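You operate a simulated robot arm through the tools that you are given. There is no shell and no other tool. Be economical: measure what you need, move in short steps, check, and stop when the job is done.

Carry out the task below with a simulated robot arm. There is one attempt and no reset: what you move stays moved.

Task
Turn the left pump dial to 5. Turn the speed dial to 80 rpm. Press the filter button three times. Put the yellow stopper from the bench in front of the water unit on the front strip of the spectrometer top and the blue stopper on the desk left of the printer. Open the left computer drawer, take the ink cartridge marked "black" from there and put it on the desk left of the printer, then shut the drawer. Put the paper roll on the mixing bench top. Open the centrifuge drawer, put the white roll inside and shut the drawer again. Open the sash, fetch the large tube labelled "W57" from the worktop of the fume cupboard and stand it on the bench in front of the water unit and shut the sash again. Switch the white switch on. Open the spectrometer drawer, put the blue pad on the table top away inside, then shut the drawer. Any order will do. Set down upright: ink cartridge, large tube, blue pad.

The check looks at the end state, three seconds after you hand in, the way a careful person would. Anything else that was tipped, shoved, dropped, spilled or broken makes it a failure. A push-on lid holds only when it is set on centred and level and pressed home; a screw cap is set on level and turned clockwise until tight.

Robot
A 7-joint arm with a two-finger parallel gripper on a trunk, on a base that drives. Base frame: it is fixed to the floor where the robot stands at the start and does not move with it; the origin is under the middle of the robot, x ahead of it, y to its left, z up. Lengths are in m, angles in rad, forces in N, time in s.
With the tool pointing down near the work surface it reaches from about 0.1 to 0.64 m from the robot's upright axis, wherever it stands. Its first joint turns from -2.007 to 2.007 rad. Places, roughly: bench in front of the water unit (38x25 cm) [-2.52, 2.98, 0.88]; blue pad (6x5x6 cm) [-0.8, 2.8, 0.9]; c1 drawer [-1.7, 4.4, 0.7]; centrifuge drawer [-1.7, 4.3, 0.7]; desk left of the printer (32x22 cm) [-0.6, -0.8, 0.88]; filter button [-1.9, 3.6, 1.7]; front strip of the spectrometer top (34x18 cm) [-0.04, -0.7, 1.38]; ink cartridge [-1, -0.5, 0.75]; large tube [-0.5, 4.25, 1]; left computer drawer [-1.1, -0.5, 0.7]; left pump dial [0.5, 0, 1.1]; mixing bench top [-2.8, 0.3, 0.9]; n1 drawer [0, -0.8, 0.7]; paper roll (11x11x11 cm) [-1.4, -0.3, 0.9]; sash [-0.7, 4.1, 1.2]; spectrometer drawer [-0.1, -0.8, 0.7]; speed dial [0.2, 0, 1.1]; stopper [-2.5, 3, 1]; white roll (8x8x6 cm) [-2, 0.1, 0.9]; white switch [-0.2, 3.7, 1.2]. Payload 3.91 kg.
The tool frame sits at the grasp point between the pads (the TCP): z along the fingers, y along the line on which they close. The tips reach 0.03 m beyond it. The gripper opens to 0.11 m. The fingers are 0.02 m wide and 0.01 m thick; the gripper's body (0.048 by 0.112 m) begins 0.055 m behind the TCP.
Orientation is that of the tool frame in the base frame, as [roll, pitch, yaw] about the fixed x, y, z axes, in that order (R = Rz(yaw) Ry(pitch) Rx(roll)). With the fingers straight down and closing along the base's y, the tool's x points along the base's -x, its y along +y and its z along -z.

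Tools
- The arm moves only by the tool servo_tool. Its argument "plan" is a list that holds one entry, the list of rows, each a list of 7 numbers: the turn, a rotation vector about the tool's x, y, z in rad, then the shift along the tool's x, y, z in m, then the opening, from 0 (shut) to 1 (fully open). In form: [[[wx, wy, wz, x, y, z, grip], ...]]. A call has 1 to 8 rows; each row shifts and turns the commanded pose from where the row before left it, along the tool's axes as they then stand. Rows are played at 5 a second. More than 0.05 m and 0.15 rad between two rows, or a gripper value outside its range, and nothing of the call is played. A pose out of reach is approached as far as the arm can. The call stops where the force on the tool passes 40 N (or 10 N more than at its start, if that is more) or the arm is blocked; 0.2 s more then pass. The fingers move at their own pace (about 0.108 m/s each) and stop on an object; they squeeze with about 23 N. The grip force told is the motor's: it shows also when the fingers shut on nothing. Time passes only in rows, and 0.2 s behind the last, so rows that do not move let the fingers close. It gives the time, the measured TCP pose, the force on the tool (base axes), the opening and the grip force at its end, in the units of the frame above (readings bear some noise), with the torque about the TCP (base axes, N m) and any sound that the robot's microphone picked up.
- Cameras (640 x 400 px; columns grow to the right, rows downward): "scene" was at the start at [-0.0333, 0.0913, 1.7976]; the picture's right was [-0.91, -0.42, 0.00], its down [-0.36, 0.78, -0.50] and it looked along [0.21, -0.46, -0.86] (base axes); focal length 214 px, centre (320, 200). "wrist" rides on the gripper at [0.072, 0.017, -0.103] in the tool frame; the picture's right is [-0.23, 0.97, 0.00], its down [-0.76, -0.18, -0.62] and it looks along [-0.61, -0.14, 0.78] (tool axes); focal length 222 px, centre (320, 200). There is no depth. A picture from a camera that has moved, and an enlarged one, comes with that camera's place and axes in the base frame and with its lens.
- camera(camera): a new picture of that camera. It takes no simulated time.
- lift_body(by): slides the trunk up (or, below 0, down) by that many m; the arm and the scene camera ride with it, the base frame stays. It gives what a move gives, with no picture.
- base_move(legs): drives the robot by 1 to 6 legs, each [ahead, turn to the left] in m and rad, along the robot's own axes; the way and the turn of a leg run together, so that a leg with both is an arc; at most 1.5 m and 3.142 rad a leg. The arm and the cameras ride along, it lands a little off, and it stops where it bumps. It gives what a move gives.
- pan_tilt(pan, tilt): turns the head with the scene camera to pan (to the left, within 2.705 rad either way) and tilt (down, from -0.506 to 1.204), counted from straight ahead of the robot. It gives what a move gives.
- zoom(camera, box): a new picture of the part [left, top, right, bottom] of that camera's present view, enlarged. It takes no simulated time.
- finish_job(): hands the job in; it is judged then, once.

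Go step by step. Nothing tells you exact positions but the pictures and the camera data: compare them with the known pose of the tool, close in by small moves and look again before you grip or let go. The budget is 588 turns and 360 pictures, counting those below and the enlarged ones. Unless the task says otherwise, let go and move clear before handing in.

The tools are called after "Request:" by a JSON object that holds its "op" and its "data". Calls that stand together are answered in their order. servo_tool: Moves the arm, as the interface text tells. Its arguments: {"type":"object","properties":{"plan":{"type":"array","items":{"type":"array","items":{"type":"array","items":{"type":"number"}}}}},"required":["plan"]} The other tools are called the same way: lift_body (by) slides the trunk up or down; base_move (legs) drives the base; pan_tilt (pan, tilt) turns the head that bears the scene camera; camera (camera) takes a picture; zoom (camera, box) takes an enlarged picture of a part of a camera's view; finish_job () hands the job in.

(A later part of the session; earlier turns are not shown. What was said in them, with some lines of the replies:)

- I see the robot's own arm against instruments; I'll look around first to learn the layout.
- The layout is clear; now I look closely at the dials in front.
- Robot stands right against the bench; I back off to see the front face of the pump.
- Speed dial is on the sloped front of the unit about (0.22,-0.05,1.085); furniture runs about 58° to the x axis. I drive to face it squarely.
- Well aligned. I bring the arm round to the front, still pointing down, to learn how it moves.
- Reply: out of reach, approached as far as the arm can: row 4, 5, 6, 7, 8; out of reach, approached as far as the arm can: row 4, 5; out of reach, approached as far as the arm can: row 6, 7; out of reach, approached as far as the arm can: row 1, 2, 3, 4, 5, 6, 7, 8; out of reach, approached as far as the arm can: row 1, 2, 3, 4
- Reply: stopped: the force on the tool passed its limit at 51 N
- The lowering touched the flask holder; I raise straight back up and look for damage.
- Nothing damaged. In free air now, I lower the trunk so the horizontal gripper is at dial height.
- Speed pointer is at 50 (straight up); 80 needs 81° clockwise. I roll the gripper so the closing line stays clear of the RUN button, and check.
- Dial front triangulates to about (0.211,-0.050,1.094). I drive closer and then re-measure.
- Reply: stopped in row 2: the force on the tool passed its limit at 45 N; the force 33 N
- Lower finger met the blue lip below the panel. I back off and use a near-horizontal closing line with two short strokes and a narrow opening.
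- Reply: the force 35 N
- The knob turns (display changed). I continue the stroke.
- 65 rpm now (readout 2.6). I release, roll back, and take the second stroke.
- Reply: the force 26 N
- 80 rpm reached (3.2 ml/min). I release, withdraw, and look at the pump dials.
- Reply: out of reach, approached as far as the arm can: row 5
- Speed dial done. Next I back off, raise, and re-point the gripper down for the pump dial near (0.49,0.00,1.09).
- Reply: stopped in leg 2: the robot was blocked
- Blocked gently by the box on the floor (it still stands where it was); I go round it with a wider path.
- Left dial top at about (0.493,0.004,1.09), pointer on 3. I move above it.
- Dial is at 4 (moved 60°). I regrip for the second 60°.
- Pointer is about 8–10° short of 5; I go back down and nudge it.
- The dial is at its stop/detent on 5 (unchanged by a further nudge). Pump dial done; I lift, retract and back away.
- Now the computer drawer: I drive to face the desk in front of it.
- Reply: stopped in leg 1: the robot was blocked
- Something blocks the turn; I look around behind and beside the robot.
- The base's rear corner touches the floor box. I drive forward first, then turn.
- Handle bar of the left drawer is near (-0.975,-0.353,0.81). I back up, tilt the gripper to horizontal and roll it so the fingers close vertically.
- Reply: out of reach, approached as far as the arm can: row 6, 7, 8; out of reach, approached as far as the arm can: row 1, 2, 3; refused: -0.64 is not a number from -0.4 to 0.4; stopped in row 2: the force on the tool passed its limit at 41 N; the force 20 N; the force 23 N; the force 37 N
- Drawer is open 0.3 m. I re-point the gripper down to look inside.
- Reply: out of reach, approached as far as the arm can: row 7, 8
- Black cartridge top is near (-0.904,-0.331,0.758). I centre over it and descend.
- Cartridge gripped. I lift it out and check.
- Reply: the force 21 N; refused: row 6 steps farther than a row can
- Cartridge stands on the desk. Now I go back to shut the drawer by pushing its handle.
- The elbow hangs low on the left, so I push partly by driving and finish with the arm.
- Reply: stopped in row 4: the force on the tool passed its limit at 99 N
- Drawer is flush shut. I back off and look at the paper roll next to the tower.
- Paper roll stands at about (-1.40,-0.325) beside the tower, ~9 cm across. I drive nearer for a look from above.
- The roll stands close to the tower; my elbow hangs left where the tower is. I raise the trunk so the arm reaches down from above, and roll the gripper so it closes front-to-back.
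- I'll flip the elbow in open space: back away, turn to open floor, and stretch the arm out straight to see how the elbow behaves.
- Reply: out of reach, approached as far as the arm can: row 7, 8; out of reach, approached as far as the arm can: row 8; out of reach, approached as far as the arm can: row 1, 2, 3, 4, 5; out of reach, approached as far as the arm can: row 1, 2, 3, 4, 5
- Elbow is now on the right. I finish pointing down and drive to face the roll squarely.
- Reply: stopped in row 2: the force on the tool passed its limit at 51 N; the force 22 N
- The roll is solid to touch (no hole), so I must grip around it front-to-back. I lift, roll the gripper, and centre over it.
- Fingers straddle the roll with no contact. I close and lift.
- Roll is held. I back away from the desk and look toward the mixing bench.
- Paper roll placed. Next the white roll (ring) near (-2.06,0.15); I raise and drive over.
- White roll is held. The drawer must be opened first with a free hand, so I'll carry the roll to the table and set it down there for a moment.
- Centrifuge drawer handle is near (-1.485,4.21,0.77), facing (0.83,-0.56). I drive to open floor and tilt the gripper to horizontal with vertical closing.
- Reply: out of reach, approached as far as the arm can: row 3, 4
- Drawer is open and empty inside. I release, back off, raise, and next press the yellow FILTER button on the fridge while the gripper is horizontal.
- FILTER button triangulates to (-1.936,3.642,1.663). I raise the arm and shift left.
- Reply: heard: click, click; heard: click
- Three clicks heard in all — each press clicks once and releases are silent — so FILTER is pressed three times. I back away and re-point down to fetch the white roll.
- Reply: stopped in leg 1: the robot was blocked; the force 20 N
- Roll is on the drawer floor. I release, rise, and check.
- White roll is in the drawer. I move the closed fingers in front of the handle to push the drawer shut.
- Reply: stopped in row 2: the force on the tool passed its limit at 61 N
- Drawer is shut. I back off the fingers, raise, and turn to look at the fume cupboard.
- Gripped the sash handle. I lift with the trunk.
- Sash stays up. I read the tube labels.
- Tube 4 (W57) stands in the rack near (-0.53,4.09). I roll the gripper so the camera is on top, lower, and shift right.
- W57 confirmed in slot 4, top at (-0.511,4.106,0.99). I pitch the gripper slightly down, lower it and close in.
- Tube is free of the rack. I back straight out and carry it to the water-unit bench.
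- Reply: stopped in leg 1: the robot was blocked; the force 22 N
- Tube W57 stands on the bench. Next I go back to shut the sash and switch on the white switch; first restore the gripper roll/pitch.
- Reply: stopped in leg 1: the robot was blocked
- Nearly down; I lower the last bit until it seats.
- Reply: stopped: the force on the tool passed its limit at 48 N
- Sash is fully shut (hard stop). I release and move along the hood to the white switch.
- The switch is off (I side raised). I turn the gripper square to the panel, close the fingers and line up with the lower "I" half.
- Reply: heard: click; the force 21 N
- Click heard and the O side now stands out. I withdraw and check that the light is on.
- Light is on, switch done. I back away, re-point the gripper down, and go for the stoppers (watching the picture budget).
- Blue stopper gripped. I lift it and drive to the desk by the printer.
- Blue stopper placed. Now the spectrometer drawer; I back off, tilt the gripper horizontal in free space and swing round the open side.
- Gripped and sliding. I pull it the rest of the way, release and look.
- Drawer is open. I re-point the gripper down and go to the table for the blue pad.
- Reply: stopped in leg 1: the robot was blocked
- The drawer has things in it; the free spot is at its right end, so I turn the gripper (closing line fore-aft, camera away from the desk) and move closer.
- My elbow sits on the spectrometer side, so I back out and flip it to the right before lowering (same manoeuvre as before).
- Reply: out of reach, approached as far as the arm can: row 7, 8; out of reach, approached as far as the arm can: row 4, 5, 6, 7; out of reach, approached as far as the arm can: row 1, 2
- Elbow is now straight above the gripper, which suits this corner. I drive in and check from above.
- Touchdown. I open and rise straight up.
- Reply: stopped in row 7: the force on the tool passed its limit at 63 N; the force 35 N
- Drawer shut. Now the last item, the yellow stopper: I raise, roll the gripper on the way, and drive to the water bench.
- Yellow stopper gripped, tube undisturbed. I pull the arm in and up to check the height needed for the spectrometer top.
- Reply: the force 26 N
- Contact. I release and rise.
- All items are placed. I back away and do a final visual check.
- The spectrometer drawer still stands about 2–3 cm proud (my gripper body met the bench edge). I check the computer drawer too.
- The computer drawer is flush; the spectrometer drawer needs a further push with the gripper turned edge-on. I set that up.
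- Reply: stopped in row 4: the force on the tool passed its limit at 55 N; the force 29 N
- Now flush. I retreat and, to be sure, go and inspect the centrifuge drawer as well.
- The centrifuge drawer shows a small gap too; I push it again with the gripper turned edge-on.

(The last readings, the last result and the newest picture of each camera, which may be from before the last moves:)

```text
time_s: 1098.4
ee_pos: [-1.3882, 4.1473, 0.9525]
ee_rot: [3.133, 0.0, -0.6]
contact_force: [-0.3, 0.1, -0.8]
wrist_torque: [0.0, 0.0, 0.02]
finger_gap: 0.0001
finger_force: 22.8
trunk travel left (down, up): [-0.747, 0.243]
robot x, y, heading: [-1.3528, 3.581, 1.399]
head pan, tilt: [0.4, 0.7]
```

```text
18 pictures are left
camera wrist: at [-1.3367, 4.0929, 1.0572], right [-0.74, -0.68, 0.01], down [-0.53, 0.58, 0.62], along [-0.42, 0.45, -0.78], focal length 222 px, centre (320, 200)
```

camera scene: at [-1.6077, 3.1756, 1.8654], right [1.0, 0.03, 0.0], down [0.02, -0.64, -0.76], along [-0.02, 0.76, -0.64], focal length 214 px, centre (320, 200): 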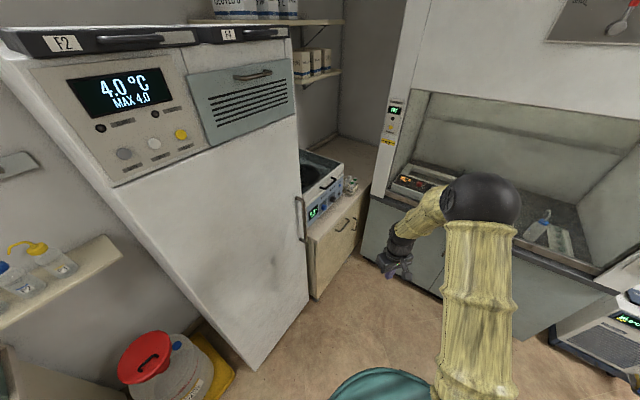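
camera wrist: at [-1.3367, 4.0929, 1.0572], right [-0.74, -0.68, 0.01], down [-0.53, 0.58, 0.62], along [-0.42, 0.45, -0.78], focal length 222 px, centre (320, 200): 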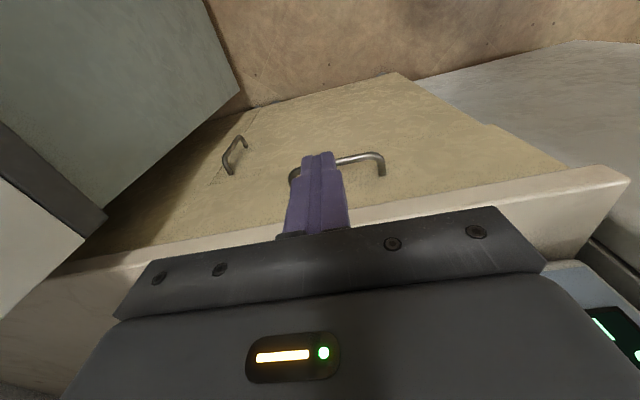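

Request:
{"op": "lift_body", "data": {"by": -0.178}}

Request:
{"op": "servo_tool", "data": {"plan": [[[0, 0, 0, -0.03, 0, 0, 0], [0, 0, 0, -0.02, 0, 0, 0], [0, 0, 0, -0.012, 0, 0, 0], [0, 0, 0, -0.012, 0, 0, 0], [0, 0, 0, -0.012, 0, 0, 0], [0, 0, 0, -0.012, 0, 0, 0]]]}}

Request:
{"op": "camera", "data": {"camera": "wrist"}}

```text
time_s: 1100.4
ee_pos: [-1.3886, 4.1462, 0.7752]
ee_rot: [3.133, 0.0, -0.6]
contact_force: [-0.3, -0.2, -0.1]
wrist_torque: [-0.02, 0.0, 0.01]
finger_gap: 0.0
finger_force: 23.4
trunk travel left (down, up): [-0.569, 0.421]
robot x, y, heading: [-1.3562, 3.5779, 1.402]
head pan, tilt: [0.4, 0.7]
```

```text
time_s: 1101.5
ee_pos: [-1.4412, 4.1842, 0.774]
ee_rot: [3.129, -0.019, -0.605]
contact_force: [13.7, -15.1, 6.7]
wrist_torque: [1.5, 1.64, 0.51]
finger_gap: 0.0003
finger_force: 22.7
trunk travel left (down, up): [-0.569, 0.421]
robot x, y, heading: [-1.3557, 3.5834, 1.402]
head pan, tilt: [0.4, 0.7]
stopped in row 5: the force on the tool passed its limit at 55 N (the readings are from after the stop); the commanded pose is now the measured one
```

```text
17 pictures are left
camera wrist: at [-1.3916, 4.131, 0.8797], right [-0.74, -0.67, 0.01], down [-0.53, 0.59, 0.61], along [-0.41, 0.45, -0.79], focal length 222 px, centre (320, 200)
```

wrist: 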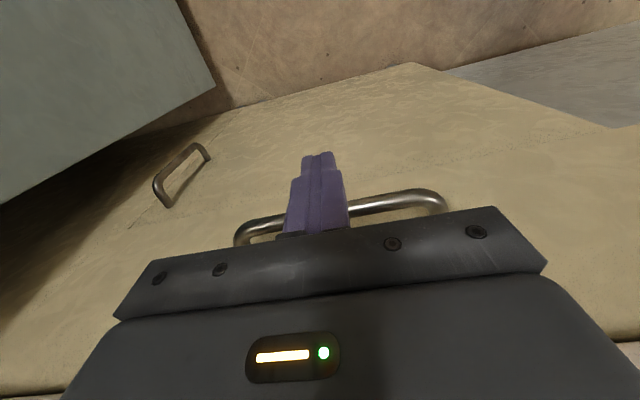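

Request:
{"op": "servo_tool", "data": {"plan": [[[0, 0, 0, 0.04, 0, 0, 0], [0, 0, 0, 0.04, 0, 0, 0]]]}}

Request:
{"op": "lift_body", "data": {"by": 0.4}}

Request:
{"op": "base_move", "data": {"legs": [[-0.49, 0]]}}

Request:
{"op": "pan_tilt", "data": {"pan": 0.2, "tilt": 0.7}}

Request:
{"op": "zoom", "data": {"camera": "scene", "box": [280, 170, 400, 310]}}

```text
time_s: 1102.1
ee_pos: [-1.3792, 4.1419, 0.7736]
ee_rot: [3.128, -0.013, -0.602]
contact_force: [-0.2, 0.3, -0.7]
wrist_torque: [-0.01, 0.0, -0.02]
finger_gap: 0.0001
finger_force: 22.9
trunk travel left (down, up): [-0.569, 0.421]
robot x, y, heading: [-1.3583, 3.5777, 1.405]
head pan, tilt: [0.4, 0.7]
```

```text
time_s: 1105.9
ee_pos: [-1.3781, 4.1422, 1.1742]
ee_rot: [3.129, -0.016, -0.603]
contact_force: [0.1, -0.2, -0.4]
wrist_torque: [0.03, 0.01, -0.03]
finger_gap: 0.0
finger_force: 23.1
trunk travel left (down, up): [-0.969, 0.021]
robot x, y, heading: [-1.3578, 3.5765, 1.397]
head pan, tilt: [0.4, 0.7]
```

```text
time_s: 1109.3
ee_pos: [-1.4646, 3.6521, 1.1742]
ee_rot: [3.129, -0.014, -0.596]
contact_force: [0.9, -0.3, 0.0]
wrist_torque: [-0.02, 0.0, -0.02]
finger_gap: 0.0001
finger_force: 22.8
trunk travel left (down, up): [-0.969, 0.021]
robot x, y, heading: [-1.4398, 3.0892, 1.41]
head pan, tilt: [0.4, 0.7]
```

```text
time_s: 1110.0
ee_pos: [-1.4645, 3.6534, 1.1734]
ee_rot: [3.128, -0.016, -0.596]
contact_force: [-0.3, -0.2, 0.1]
wrist_torque: [-0.05, -0.02, -0.01]
finger_gap: 0.0
finger_force: 23.1
trunk travel left (down, up): [-0.969, 0.021]
robot x, y, heading: [-1.4403, 3.0884, 1.412]
head pan, tilt: [0.201, 0.7]
```

```text
2.86 times, centred on (340, 240) of scene
camera zoom: at [-1.6055, 3.1401, 1.8674], right [1.0, 0.04, 0.0], down [0.02, -0.64, -0.76], along [-0.03, 0.76, -0.64], focal length 613 px, centre (263, 86)
```

zoom: 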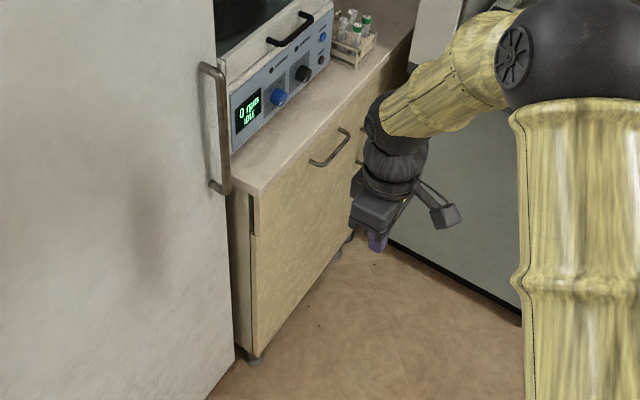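

Request:
{"op": "zoom", "data": {"camera": "scene", "box": [350, 220, 400, 260]}}

Request:
{"op": "zoom", "data": {"camera": "scene", "box": [355, 225, 420, 300]}}

```text
10.00 times, centred on (375, 240) of scene
camera zoom: at [-1.6055, 3.1401, 1.8674], right [1.0, 0.04, 0.0], down [0.02, -0.64, -0.76], along [-0.03, 0.76, -0.64], focal length 2145 px, centre (-230, -200)
```

zoom: 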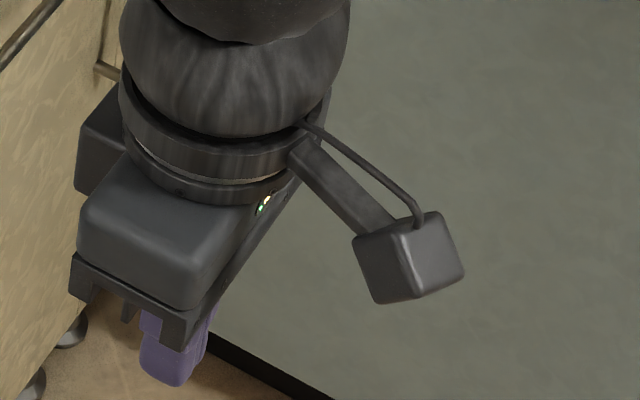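

```text
5.33 times, centred on (388, 262) of scene
camera zoom: at [-1.6055, 3.1401, 1.8674], right [1.0, 0.04, 0.0], down [0.02, -0.64, -0.76], along [-0.03, 0.76, -0.64], focal length 1144 px, centre (-40, -133)
```

zoom: 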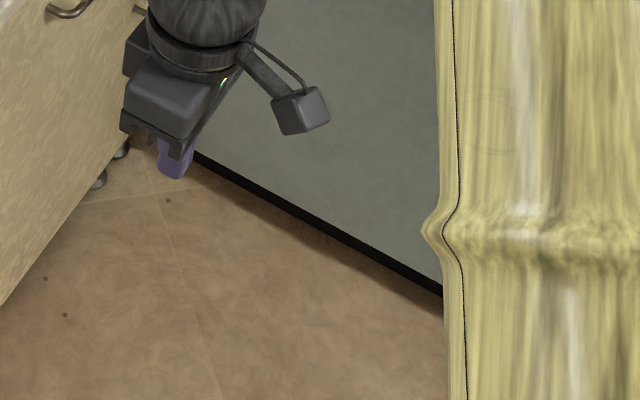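

Request:
{"op": "zoom", "data": {"camera": "scene", "box": [300, 222, 348, 262]}}

```text
10.00 times, centred on (324, 242) of scene
camera zoom: at [-1.6055, 3.1401, 1.8674], right [1.0, 0.04, 0.0], down [0.02, -0.64, -0.76], along [-0.03, 0.76, -0.64], focal length 2145 px, centre (280, -220)
```

zoom: 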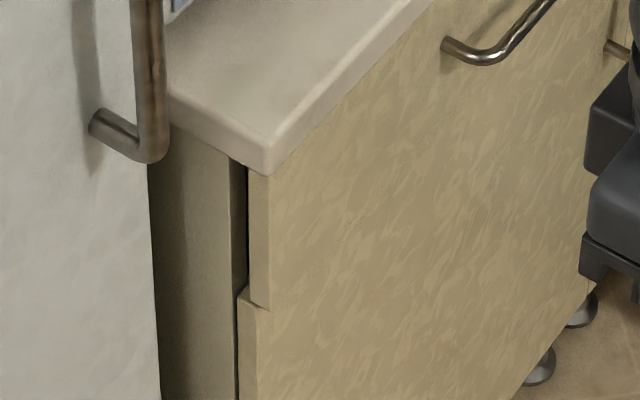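

The centrifuge drawer is still ~8 mm proud (gripper body meets the bench lip). I'll push the drawer front directly with horizontal fingertips.

Request:
{"op": "servo_tool", "data": {"plan": [[[0.012, 0, -0.146, 0, 0, 0, 0], [0, 0, -0.146, 0, 0, 0, 0], [0, 0, -0.145, 0, 0, 0, 0], [0.15, 0, 0, 0, 0, 0, 0], [0.15, 0, 0, 0, 0, 0, 0], [0.15, 0, 0, 0, 0, 0, 0], [0.15, 0, 0, 0, 0, 0, 0], [0.15, 0, 0, 0, 0, 0, 0]]]}}

Request:
{"op": "servo_tool", "data": {"plan": [[[0.15, 0, 0, 0, 0, 0, 0], [0.15, 0, 0, 0, 0, 0, 0], [0.15, 0, 0, 0, 0, 0, 0], [0.15, 0, 0, 0, 0, 0, 0], [0.15, 0, 0, 0, 0, 0, 0], [0.07, 0, 0, 0, 0, 0, 0]]]}}

Request:
{"op": "base_move", "data": {"legs": [[0, -0.56], [0.57, 0], [0, 1.208], [0.11, 0], [0, 0.49]]}}

```text
time_s: 1111.8
ee_pos: [-1.4657, 3.652, 1.1754]
ee_rot: [-2.396, -0.014, -0.158]
contact_force: [-0.2, 0.1, -0.1]
wrist_torque: [-0.04, -0.02, -0.02]
finger_gap: 0.0
finger_force: 22.1
trunk travel left (down, up): [-0.969, 0.021]
robot x, y, heading: [-1.4428, 3.0912, 1.412]
head pan, tilt: [0.201, 0.7]
```

```text
time_s: 1113.2
ee_pos: [-1.4646, 3.6535, 1.1738]
ee_rot: [-1.579, -0.015, -0.157]
contact_force: [-0.5, -0.2, 0.5]
wrist_torque: [0.0, -0.01, 0.05]
finger_gap: 0.0
finger_force: 23.3
trunk travel left (down, up): [-0.969, 0.021]
robot x, y, heading: [-1.4394, 3.0881, 1.411]
head pan, tilt: [0.201, 0.7]
```

```text
time_s: 1126.2
ee_pos: [-1.637, 3.8282, 1.1746]
ee_rot: [-1.58, -0.013, 0.969]
contact_force: [0.2, 0.1, 0.7]
wrist_torque: [0.02, -0.01, 0.0]
finger_gap: 0.0001
finger_force: 22.5
trunk travel left (down, up): [-0.969, 0.021]
robot x, y, heading: [-1.1201, 3.6097, 2.534]
head pan, tilt: [0.201, 0.7]
```

Request:
{"op": "servo_tool", "data": {"plan": [[[0, 0, 0, 0.045, 0, 0, 0], [0, 0, 0, 0.045, 0, 0, 0], [0, 0, 0, 0.045, 0, 0, 0], [0, 0, 0, 0.045, 0, 0, 0], [0, 0, 0, 0.045, 0, 0, 0], [0, 0, 0, 0.045, 0, 0, 0], [0, 0, 0, 0.045, 0, 0, 0], [0, 0, 0, 0.045, 0, 0, 0]]]}}

Request:
{"op": "servo_tool", "data": {"plan": [[[0, 0, 0, 0.035, 0, -0.02, 0]]]}}

Request:
{"op": "lift_body", "data": {"by": -0.4}}

Request:
{"op": "camera", "data": {"camera": "wrist"}}

```text
time_s: 1128.0
ee_pos: [-1.4306, 4.1256, 1.1781]
ee_rot: [-1.579, -0.015, 0.969]
contact_force: [0.0, -0.1, 0.4]
wrist_torque: [-0.02, 0.02, -0.02]
finger_gap: 0.0002
finger_force: 22.7
trunk travel left (down, up): [-0.969, 0.021]
robot x, y, heading: [-1.1196, 3.6067, 2.535]
head pan, tilt: [0.201, 0.7]
```

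```text
time_s: 1128.4
ee_pos: [-1.3943, 4.1421, 1.1774]
ee_rot: [-1.579, -0.01, 0.97]
contact_force: [0.1, 0.4, 0.6]
wrist_torque: [0.02, 0.03, 0.03]
finger_gap: 0.0002
finger_force: 23.3
trunk travel left (down, up): [-0.969, 0.021]
robot x, y, heading: [-1.1138, 3.6076, 2.534]
head pan, tilt: [0.201, 0.7]
```

```text
time_s: 1132.2
ee_pos: [-1.3954, 4.1405, 0.7768]
ee_rot: [-1.58, -0.013, 0.967]
contact_force: [-0.7, 0.1, -0.1]
wrist_torque: [-0.01, 0.0, 0.02]
finger_gap: 0.0
finger_force: 23.6
trunk travel left (down, up): [-0.569, 0.421]
robot x, y, heading: [-1.1189, 3.6073, 2.54]
head pan, tilt: [0.201, 0.7]
```

```text
12 pictures are left
camera wrist: at [-1.2688, 4.1418, 0.7631], right [-0.11, -0.18, -0.98], down [0.08, -0.98, 0.17], along [-0.99, -0.06, 0.13], focal length 222 px, centre (320, 200)
```

wrist: 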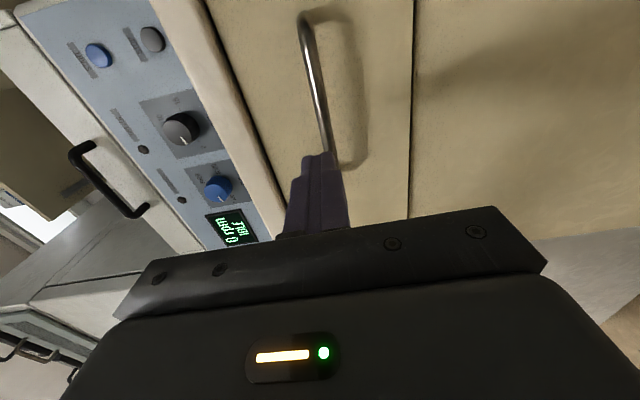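

Request:
{"op": "lift_body", "data": {"by": -0.042}}

Request:
{"op": "servo_tool", "data": {"plan": [[[0, 0, 0, 0, 0, 0.03, 0], [0, 0, 0, 0, 0, 0.02, 0], [0, 0, 0, 0, 0, 0.015, 0], [0, 0, 0, 0, 0, 0.01, 0], [0, 0, 0, 0, 0, 0.008, 0], [0, 0, 0, 0, 0, 0.006, 0], [0, 0, 0, 0, 0, 0.006, 0], [0, 0, 0, 0, 0, 0.006, 0]]]}}

```text
time_s: 1133.1
ee_pos: [-1.3958, 4.1409, 0.7354]
ee_rot: [-1.58, -0.014, 0.969]
contact_force: [0.0, -0.7, -0.1]
wrist_torque: [-0.01, -0.03, 0.0]
finger_gap: 0.0001
finger_force: 22.9
trunk travel left (down, up): [-0.527, 0.463]
robot x, y, heading: [-1.1179, 3.6082, 2.534]
head pan, tilt: [0.201, 0.7]
```

```text
time_s: 1134.9
ee_pos: [-1.4787, 4.1973, 0.733]
ee_rot: [-1.579, -0.015, 0.968]
contact_force: [2.6, -4.4, 0.0]
wrist_torque: [0.05, 0.0, 0.09]
finger_gap: 0.0
finger_force: 22.7
trunk travel left (down, up): [-0.527, 0.463]
robot x, y, heading: [-1.1164, 3.6067, 2.537]
head pan, tilt: [0.201, 0.7]
```

Request:
{"op": "servo_tool", "data": {"plan": [[[0, 0, 0, 0, 0, 0.004, 0], [0, 0, 0, 0, 0, 0.004, 0], [0, 0, 0, 0, 0, 0.004, 0], [0, 0, 0, 0, 0, 0.004, 0], [0, 0, 0, 0, 0, 0.004, 0]]]}}

```text
time_s: 1135.3
ee_pos: [-1.4796, 4.1982, 0.7345]
ee_rot: [-1.58, -0.016, 0.968]
contact_force: [12.4, -18.4, 6.3]
wrist_torque: [0.13, 0.26, 0.45]
finger_gap: 0.0
finger_force: 23.5
trunk travel left (down, up): [-0.527, 0.463]
robot x, y, heading: [-1.1203, 3.6103, 2.534]
head pan, tilt: [0.201, 0.7]
stopped in row 2: the force on the tool passed its limit at 46 N (the readings are from after the stop); the commanded pose is now the measured one
```

Request:
{"op": "servo_tool", "data": {"plan": [[[0, 0, 0, 0, 0, -0.04, 0], [0, 0, 0, 0, 0, -0.04, 0]]]}}

Request:
{"op": "lift_body", "data": {"by": 0.4}}

Request:
{"op": "servo_tool", "data": {"plan": [[[0, 0, 0, -0.045, 0, 0, 0], [0, 0, 0, -0.045, 0, 0, 0], [0, 0, 0, -0.045, 0, 0, 0], [0, 0, 0, -0.045, 0, 0, 0], [0, 0, 0, -0.045, 0, 0, 0]]]}}

Request:
{"op": "base_move", "data": {"legs": [[0, 1.45], [0.6, 0]]}}

Request:
{"op": "pan_tilt", "data": {"pan": -2.45, "tilt": 0.7}}

Request:
{"op": "camera", "data": {"camera": "scene"}}

```text
time_s: 1135.9
ee_pos: [-1.4172, 4.1547, 0.7322]
ee_rot: [-1.584, -0.011, 0.969]
contact_force: [-0.7, 0.1, -0.9]
wrist_torque: [0.01, 0.03, -0.03]
finger_gap: 0.0002
finger_force: 22.9
trunk travel left (down, up): [-0.527, 0.463]
robot x, y, heading: [-1.1184, 3.607, 2.533]
head pan, tilt: [0.201, 0.7]
```

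```text
time_s: 1139.7
ee_pos: [-1.4163, 4.1547, 1.1318]
ee_rot: [-1.586, -0.013, 0.967]
contact_force: [0.2, 0.2, 0.3]
wrist_torque: [0.0, -0.01, 0.01]
finger_gap: 0.0
finger_force: 23.7
trunk travel left (down, up): [-0.927, 0.063]
robot x, y, heading: [-1.1145, 3.6058, 2.534]
head pan, tilt: [0.201, 0.7]
```

```text
time_s: 1140.9
ee_pos: [-1.5435, 3.9665, 1.1302]
ee_rot: [-1.585, -0.013, 0.968]
contact_force: [0.5, 0.3, 0.0]
wrist_torque: [-0.01, -0.03, 0.01]
finger_gap: 0.0
finger_force: 23.5
trunk travel left (down, up): [-0.927, 0.063]
robot x, y, heading: [-1.1168, 3.6069, 2.535]
head pan, tilt: [0.201, 0.7]
```

```text
time_s: 1150.0
ee_pos: [-1.9239, 2.7858, 1.1297]
ee_rot: [-1.586, -0.013, 2.416]
contact_force: [0.4, -0.9, -0.3]
wrist_torque: [0.0, 0.01, -0.01]
finger_gap: 0.0001
finger_force: 22.4
trunk travel left (down, up): [-0.927, 0.063]
robot x, y, heading: [-1.5143, 3.165, -2.303]
head pan, tilt: [0.201, 0.7]
```

```text
time_s: 1152.3
ee_pos: [-1.9243, 2.7871, 1.1298]
ee_rot: [-1.585, -0.014, 2.416]
contact_force: [0.0, -0.8, 0.2]
wrist_torque: [-0.03, 0.01, 0.01]
finger_gap: 0.0
finger_force: 23.4
trunk travel left (down, up): [-0.927, 0.063]
robot x, y, heading: [-1.5108, 3.1631, -2.302]
head pan, tilt: [-2.45, 0.7]
```

```text
11 pictures are left
camera scene: at [-1.3579, 3.1914, 1.8254], right [1.0, -0.04, 0.0], down [-0.03, -0.64, -0.77], along [0.03, 0.76, -0.64], focal length 214 px, centre (320, 200)
```

scene: 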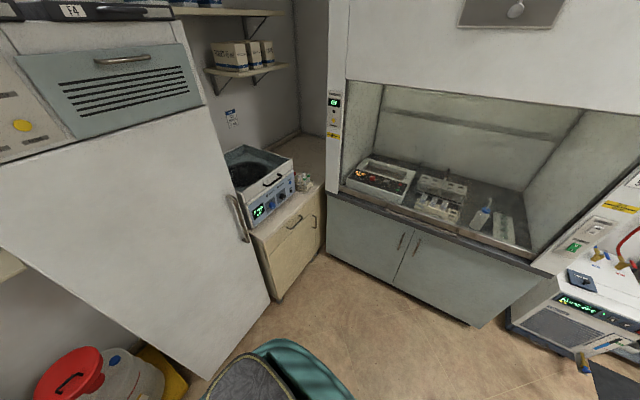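

Request:
{"op": "zoom", "data": {"camera": "scene", "box": [240, 210, 300, 260]}}

```text
8.00 times, centred on (270, 235) of scene
camera zoom: at [-1.3579, 3.1914, 1.8254], right [1.0, -0.04, 0.0], down [-0.03, -0.64, -0.77], along [0.03, 0.76, -0.64], focal length 1716 px, centre (720, -80)
```

zoom: 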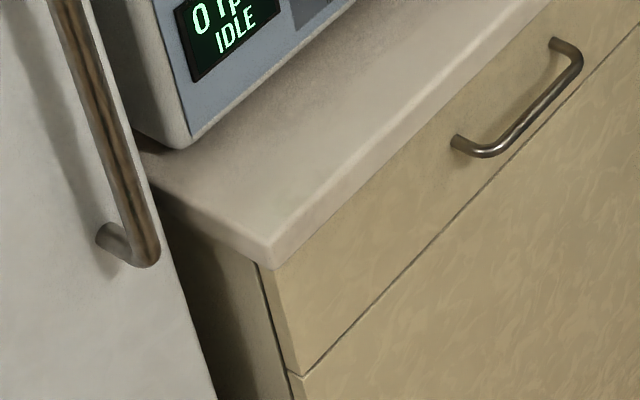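

The centrifuge drawer is flush now. With the gripper still horizontal I give the spectrometer drawer the same fingertip push.

Request:
{"op": "base_move", "data": {"legs": [[0, 0.419], [1.27, 0], [0, 0.823], [1.01, 0], [1.01, 0], [0, 0.46]]}}

Request:
{"op": "base_move", "data": {"legs": [[0, -0.35], [0.3, 0], [0, 0.355]]}}

```text
time_s: 1177.8
ee_pos: [-0.4485, -0.1278, 1.1296]
ee_rot: [-1.584, -0.013, -2.143]
contact_force: [-0.2, 0.2, 0.3]
wrist_torque: [-0.01, -0.02, 0.01]
finger_gap: 0.0
finger_force: 23.3
trunk travel left (down, up): [-0.927, 0.063]
robot x, y, heading: [-0.8881, 0.2201, -0.579]
head pan, tilt: [-2.45, 0.7]
```

```text
time_s: 1183.1
ee_pos: [-0.267, -0.3653, 1.13]
ee_rot: [-1.585, -0.013, -2.137]
contact_force: [0.5, -0.8, 0.2]
wrist_torque: [0.0, 0.01, -0.01]
finger_gap: 0.0001
finger_force: 23.4
trunk travel left (down, up): [-0.927, 0.063]
robot x, y, heading: [-0.7064, -0.02, -0.57]
head pan, tilt: [-2.45, 0.7]
```

Request:
{"op": "servo_tool", "data": {"plan": [[[0, 0, 0, 0.04, 0, 0, 0], [0, 0, 0, 0.04, 0, 0, 0], [0, 0, 0, 0.04, 0, 0, 0], [0, 0, 0, 0.04, 0, 0, 0], [0, 0, 0, 0.04, 0, 0, 0], [0, 0, 0, 0.036, 0, 0, 0]]]}}

Request:
{"op": "lift_body", "data": {"by": -0.392}}

Request:
{"op": "camera", "data": {"camera": "wrist"}}

```text
time_s: 1184.5
ee_pos: [-0.3953, -0.5643, 1.1316]
ee_rot: [-1.584, -0.011, -2.138]
contact_force: [0.1, -0.6, -0.6]
wrist_torque: [0.0, 0.02, 0.02]
finger_gap: 0.0
finger_force: 22.9
trunk travel left (down, up): [-0.927, 0.063]
robot x, y, heading: [-0.7068, -0.0207, -0.57]
head pan, tilt: [-2.45, 0.7]
```

```text
time_s: 1188.2
ee_pos: [-0.3938, -0.5644, 0.7397]
ee_rot: [-1.585, -0.013, -2.137]
contact_force: [-1.0, -0.3, -0.5]
wrist_torque: [0.02, -0.02, -0.04]
finger_gap: 0.0002
finger_force: 23.0
trunk travel left (down, up): [-0.535, 0.455]
robot x, y, heading: [-0.7094, -0.0199, -0.573]
head pan, tilt: [-2.45, 0.7]
```

```text
9 pictures are left
camera wrist: at [-0.5202, -0.5701, 0.7253], right [0.1, 0.19, -0.98], down [-0.11, 0.98, 0.18], along [0.99, 0.09, 0.12], focal length 222 px, centre (320, 200)
```

wrist: 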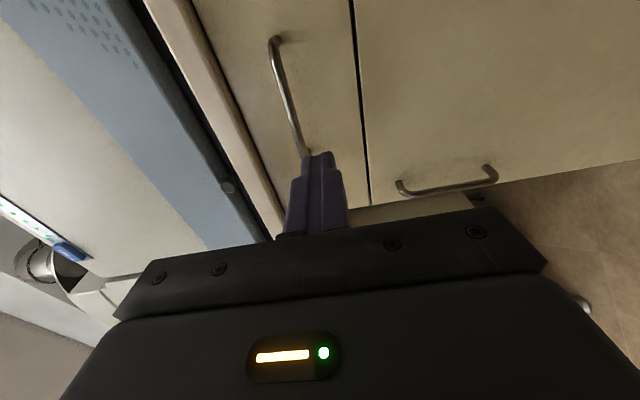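

Request:
{"op": "servo_tool", "data": {"plan": [[[0, 0, 0, 0, 0, 0.04, 0], [0, 0, 0, 0, 0, 0.04, 0], [0, 0, 0, 0, 0, 0.035, 0], [0, 0, 0, 0, 0, 0.015, 0], [0, 0, 0, 0, 0, 0.01, 0], [0, 0, 0, 0, 0, 0.008, 0], [0, 0, 0, 0, 0, 0.006, 0], [0, 0, 0, 0, 0, 0.005, 0]]]}}

Request:
{"op": "servo_tool", "data": {"plan": [[[0, 0, 0, 0, 0, 0.004, 0], [0, 0, 0, 0, 0, 0.004, 0], [0, 0, 0, 0, 0, 0.004, 0], [0, 0, 0, 0, 0, 0.004, 0], [0, 0, 0, 0, 0, 0.004, 0], [0, 0, 0, 0, 0, 0.004, 0]]]}}

```text
time_s: 1190.0
ee_pos: [-0.2593, -0.649, 0.7377]
ee_rot: [-1.585, -0.011, -2.138]
contact_force: [0.0, -0.5, 0.1]
wrist_torque: [-0.01, -0.02, 0.0]
finger_gap: 0.0
finger_force: 23.3
trunk travel left (down, up): [-0.535, 0.455]
robot x, y, heading: [-0.7062, -0.0236, -0.568]
head pan, tilt: [-2.45, 0.7]
```

```text
time_s: 1191.0
ee_pos: [-0.2518, -0.6547, 0.7376]
ee_rot: [-1.586, -0.013, -2.139]
contact_force: [-16.4, 22.3, 9.4]
wrist_torque: [-0.37, -0.27, 0.05]
finger_gap: 0.0
finger_force: 23.4
trunk travel left (down, up): [-0.535, 0.455]
robot x, y, heading: [-0.7075, -0.0206, -0.57]
head pan, tilt: [-2.45, 0.7]
stopped in row 4: the force on the tool passed its limit at 48 N (the readings are from after the stop); the commanded pose is now the measured one
```

Request:
{"op": "servo_tool", "data": {"plan": [[[0, 0, 0, 0, 0, -0.04, 0], [0, 0, 0, 0, 0, -0.04, 0], [0, 0, 0, 0, 0, -0.04, 0]]]}}

Request:
{"op": "lift_body", "data": {"by": 0.4}}

Request:
{"op": "base_move", "data": {"legs": [[-0.2, 0]]}}

Request:
{"op": "pan_tilt", "data": {"pan": -0.1, "tilt": 0.7}}

Request:
{"op": "camera", "data": {"camera": "scene"}}

```text
time_s: 1191.8
ee_pos: [-0.353, -0.5904, 0.7341]
ee_rot: [-1.59, -0.011, -2.14]
contact_force: [-0.5, 0.1, -0.2]
wrist_torque: [-0.01, 0.02, 0.01]
finger_gap: 0.0001
finger_force: 22.9
trunk travel left (down, up): [-0.535, 0.455]
robot x, y, heading: [-0.7035, -0.0199, -0.569]
head pan, tilt: [-2.45, 0.7]
```

```text
time_s: 1195.6
ee_pos: [-0.3533, -0.5917, 1.1338]
ee_rot: [-1.589, -0.011, -2.139]
contact_force: [-0.1, 0.6, -0.6]
wrist_torque: [0.02, 0.03, 0.01]
finger_gap: 0.0
finger_force: 22.9
trunk travel left (down, up): [-0.935, 0.055]
robot x, y, heading: [-0.707, -0.0183, -0.574]
head pan, tilt: [-2.45, 0.7]
```

```text
time_s: 1197.4
ee_pos: [-0.5186, -0.4855, 1.134]
ee_rot: [-1.589, -0.011, -2.139]
contact_force: [-0.5, 0.8, -0.7]
wrist_torque: [-0.01, -0.02, 0.03]
finger_gap: 0.0001
finger_force: 23.0
trunk travel left (down, up): [-0.935, 0.055]
robot x, y, heading: [-0.8731, 0.0881, -0.57]
head pan, tilt: [-2.45, 0.7]
```

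```text
time_s: 1199.5
ee_pos: [-0.5175, -0.4853, 1.1352]
ee_rot: [-1.591, -0.012, -2.143]
contact_force: [-0.8, -0.5, 0.7]
wrist_torque: [-0.02, -0.03, 0.02]
finger_gap: 0.0001
finger_force: 23.2
trunk travel left (down, up): [-0.935, 0.055]
robot x, y, heading: [-0.8717, 0.0809, -0.58]
head pan, tilt: [-0.099, 0.7]
```

```text
8 pictures are left
camera scene: at [-0.7729, 0.1932, 1.8334], right [-0.62, -0.78, 0.0], down [-0.5, 0.4, -0.76], along [0.6, -0.48, -0.64], focal length 214 px, centre (320, 200)
```

scene: 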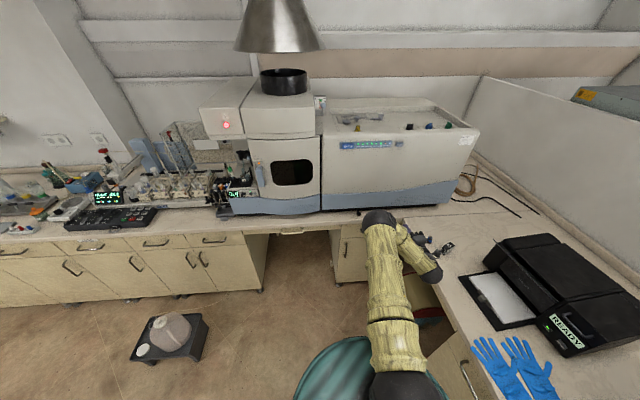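

Request:
{"op": "zoom", "data": {"camera": "scene", "box": [310, 90, 490, 290]}}

```text
2.00 times, centred on (400, 190) of scene
camera zoom: at [-0.7729, 0.1932, 1.8334], right [-0.62, -0.78, 0.0], down [-0.5, 0.4, -0.76], along [0.6, -0.48, -0.64], focal length 429 px, centre (160, 220)
```

zoom: 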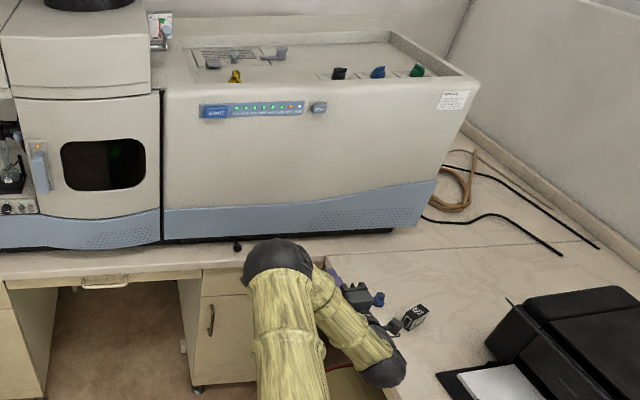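

Everything checks out and the gripper is empty and clear, so I hand in.

Request:
{"op": "finish_job", "data": {}}

```text
The job is handed in.
```

I finished every item on the list and handed the job in; two of them carry some doubt.

- **Filter button:** I counted three presses by the clicks I heard. Two of those came from a single approach, and the panel showed nothing that would confirm the count.
- **Flask 29:** early on, lowering the trunk pressed on the flask or its holder until the force stop (51 N). It was still standing and looked undamaged afterwards.

The paper roll stands near the front edge of the mixing bench top. All three drawers were pushed home and look flush.
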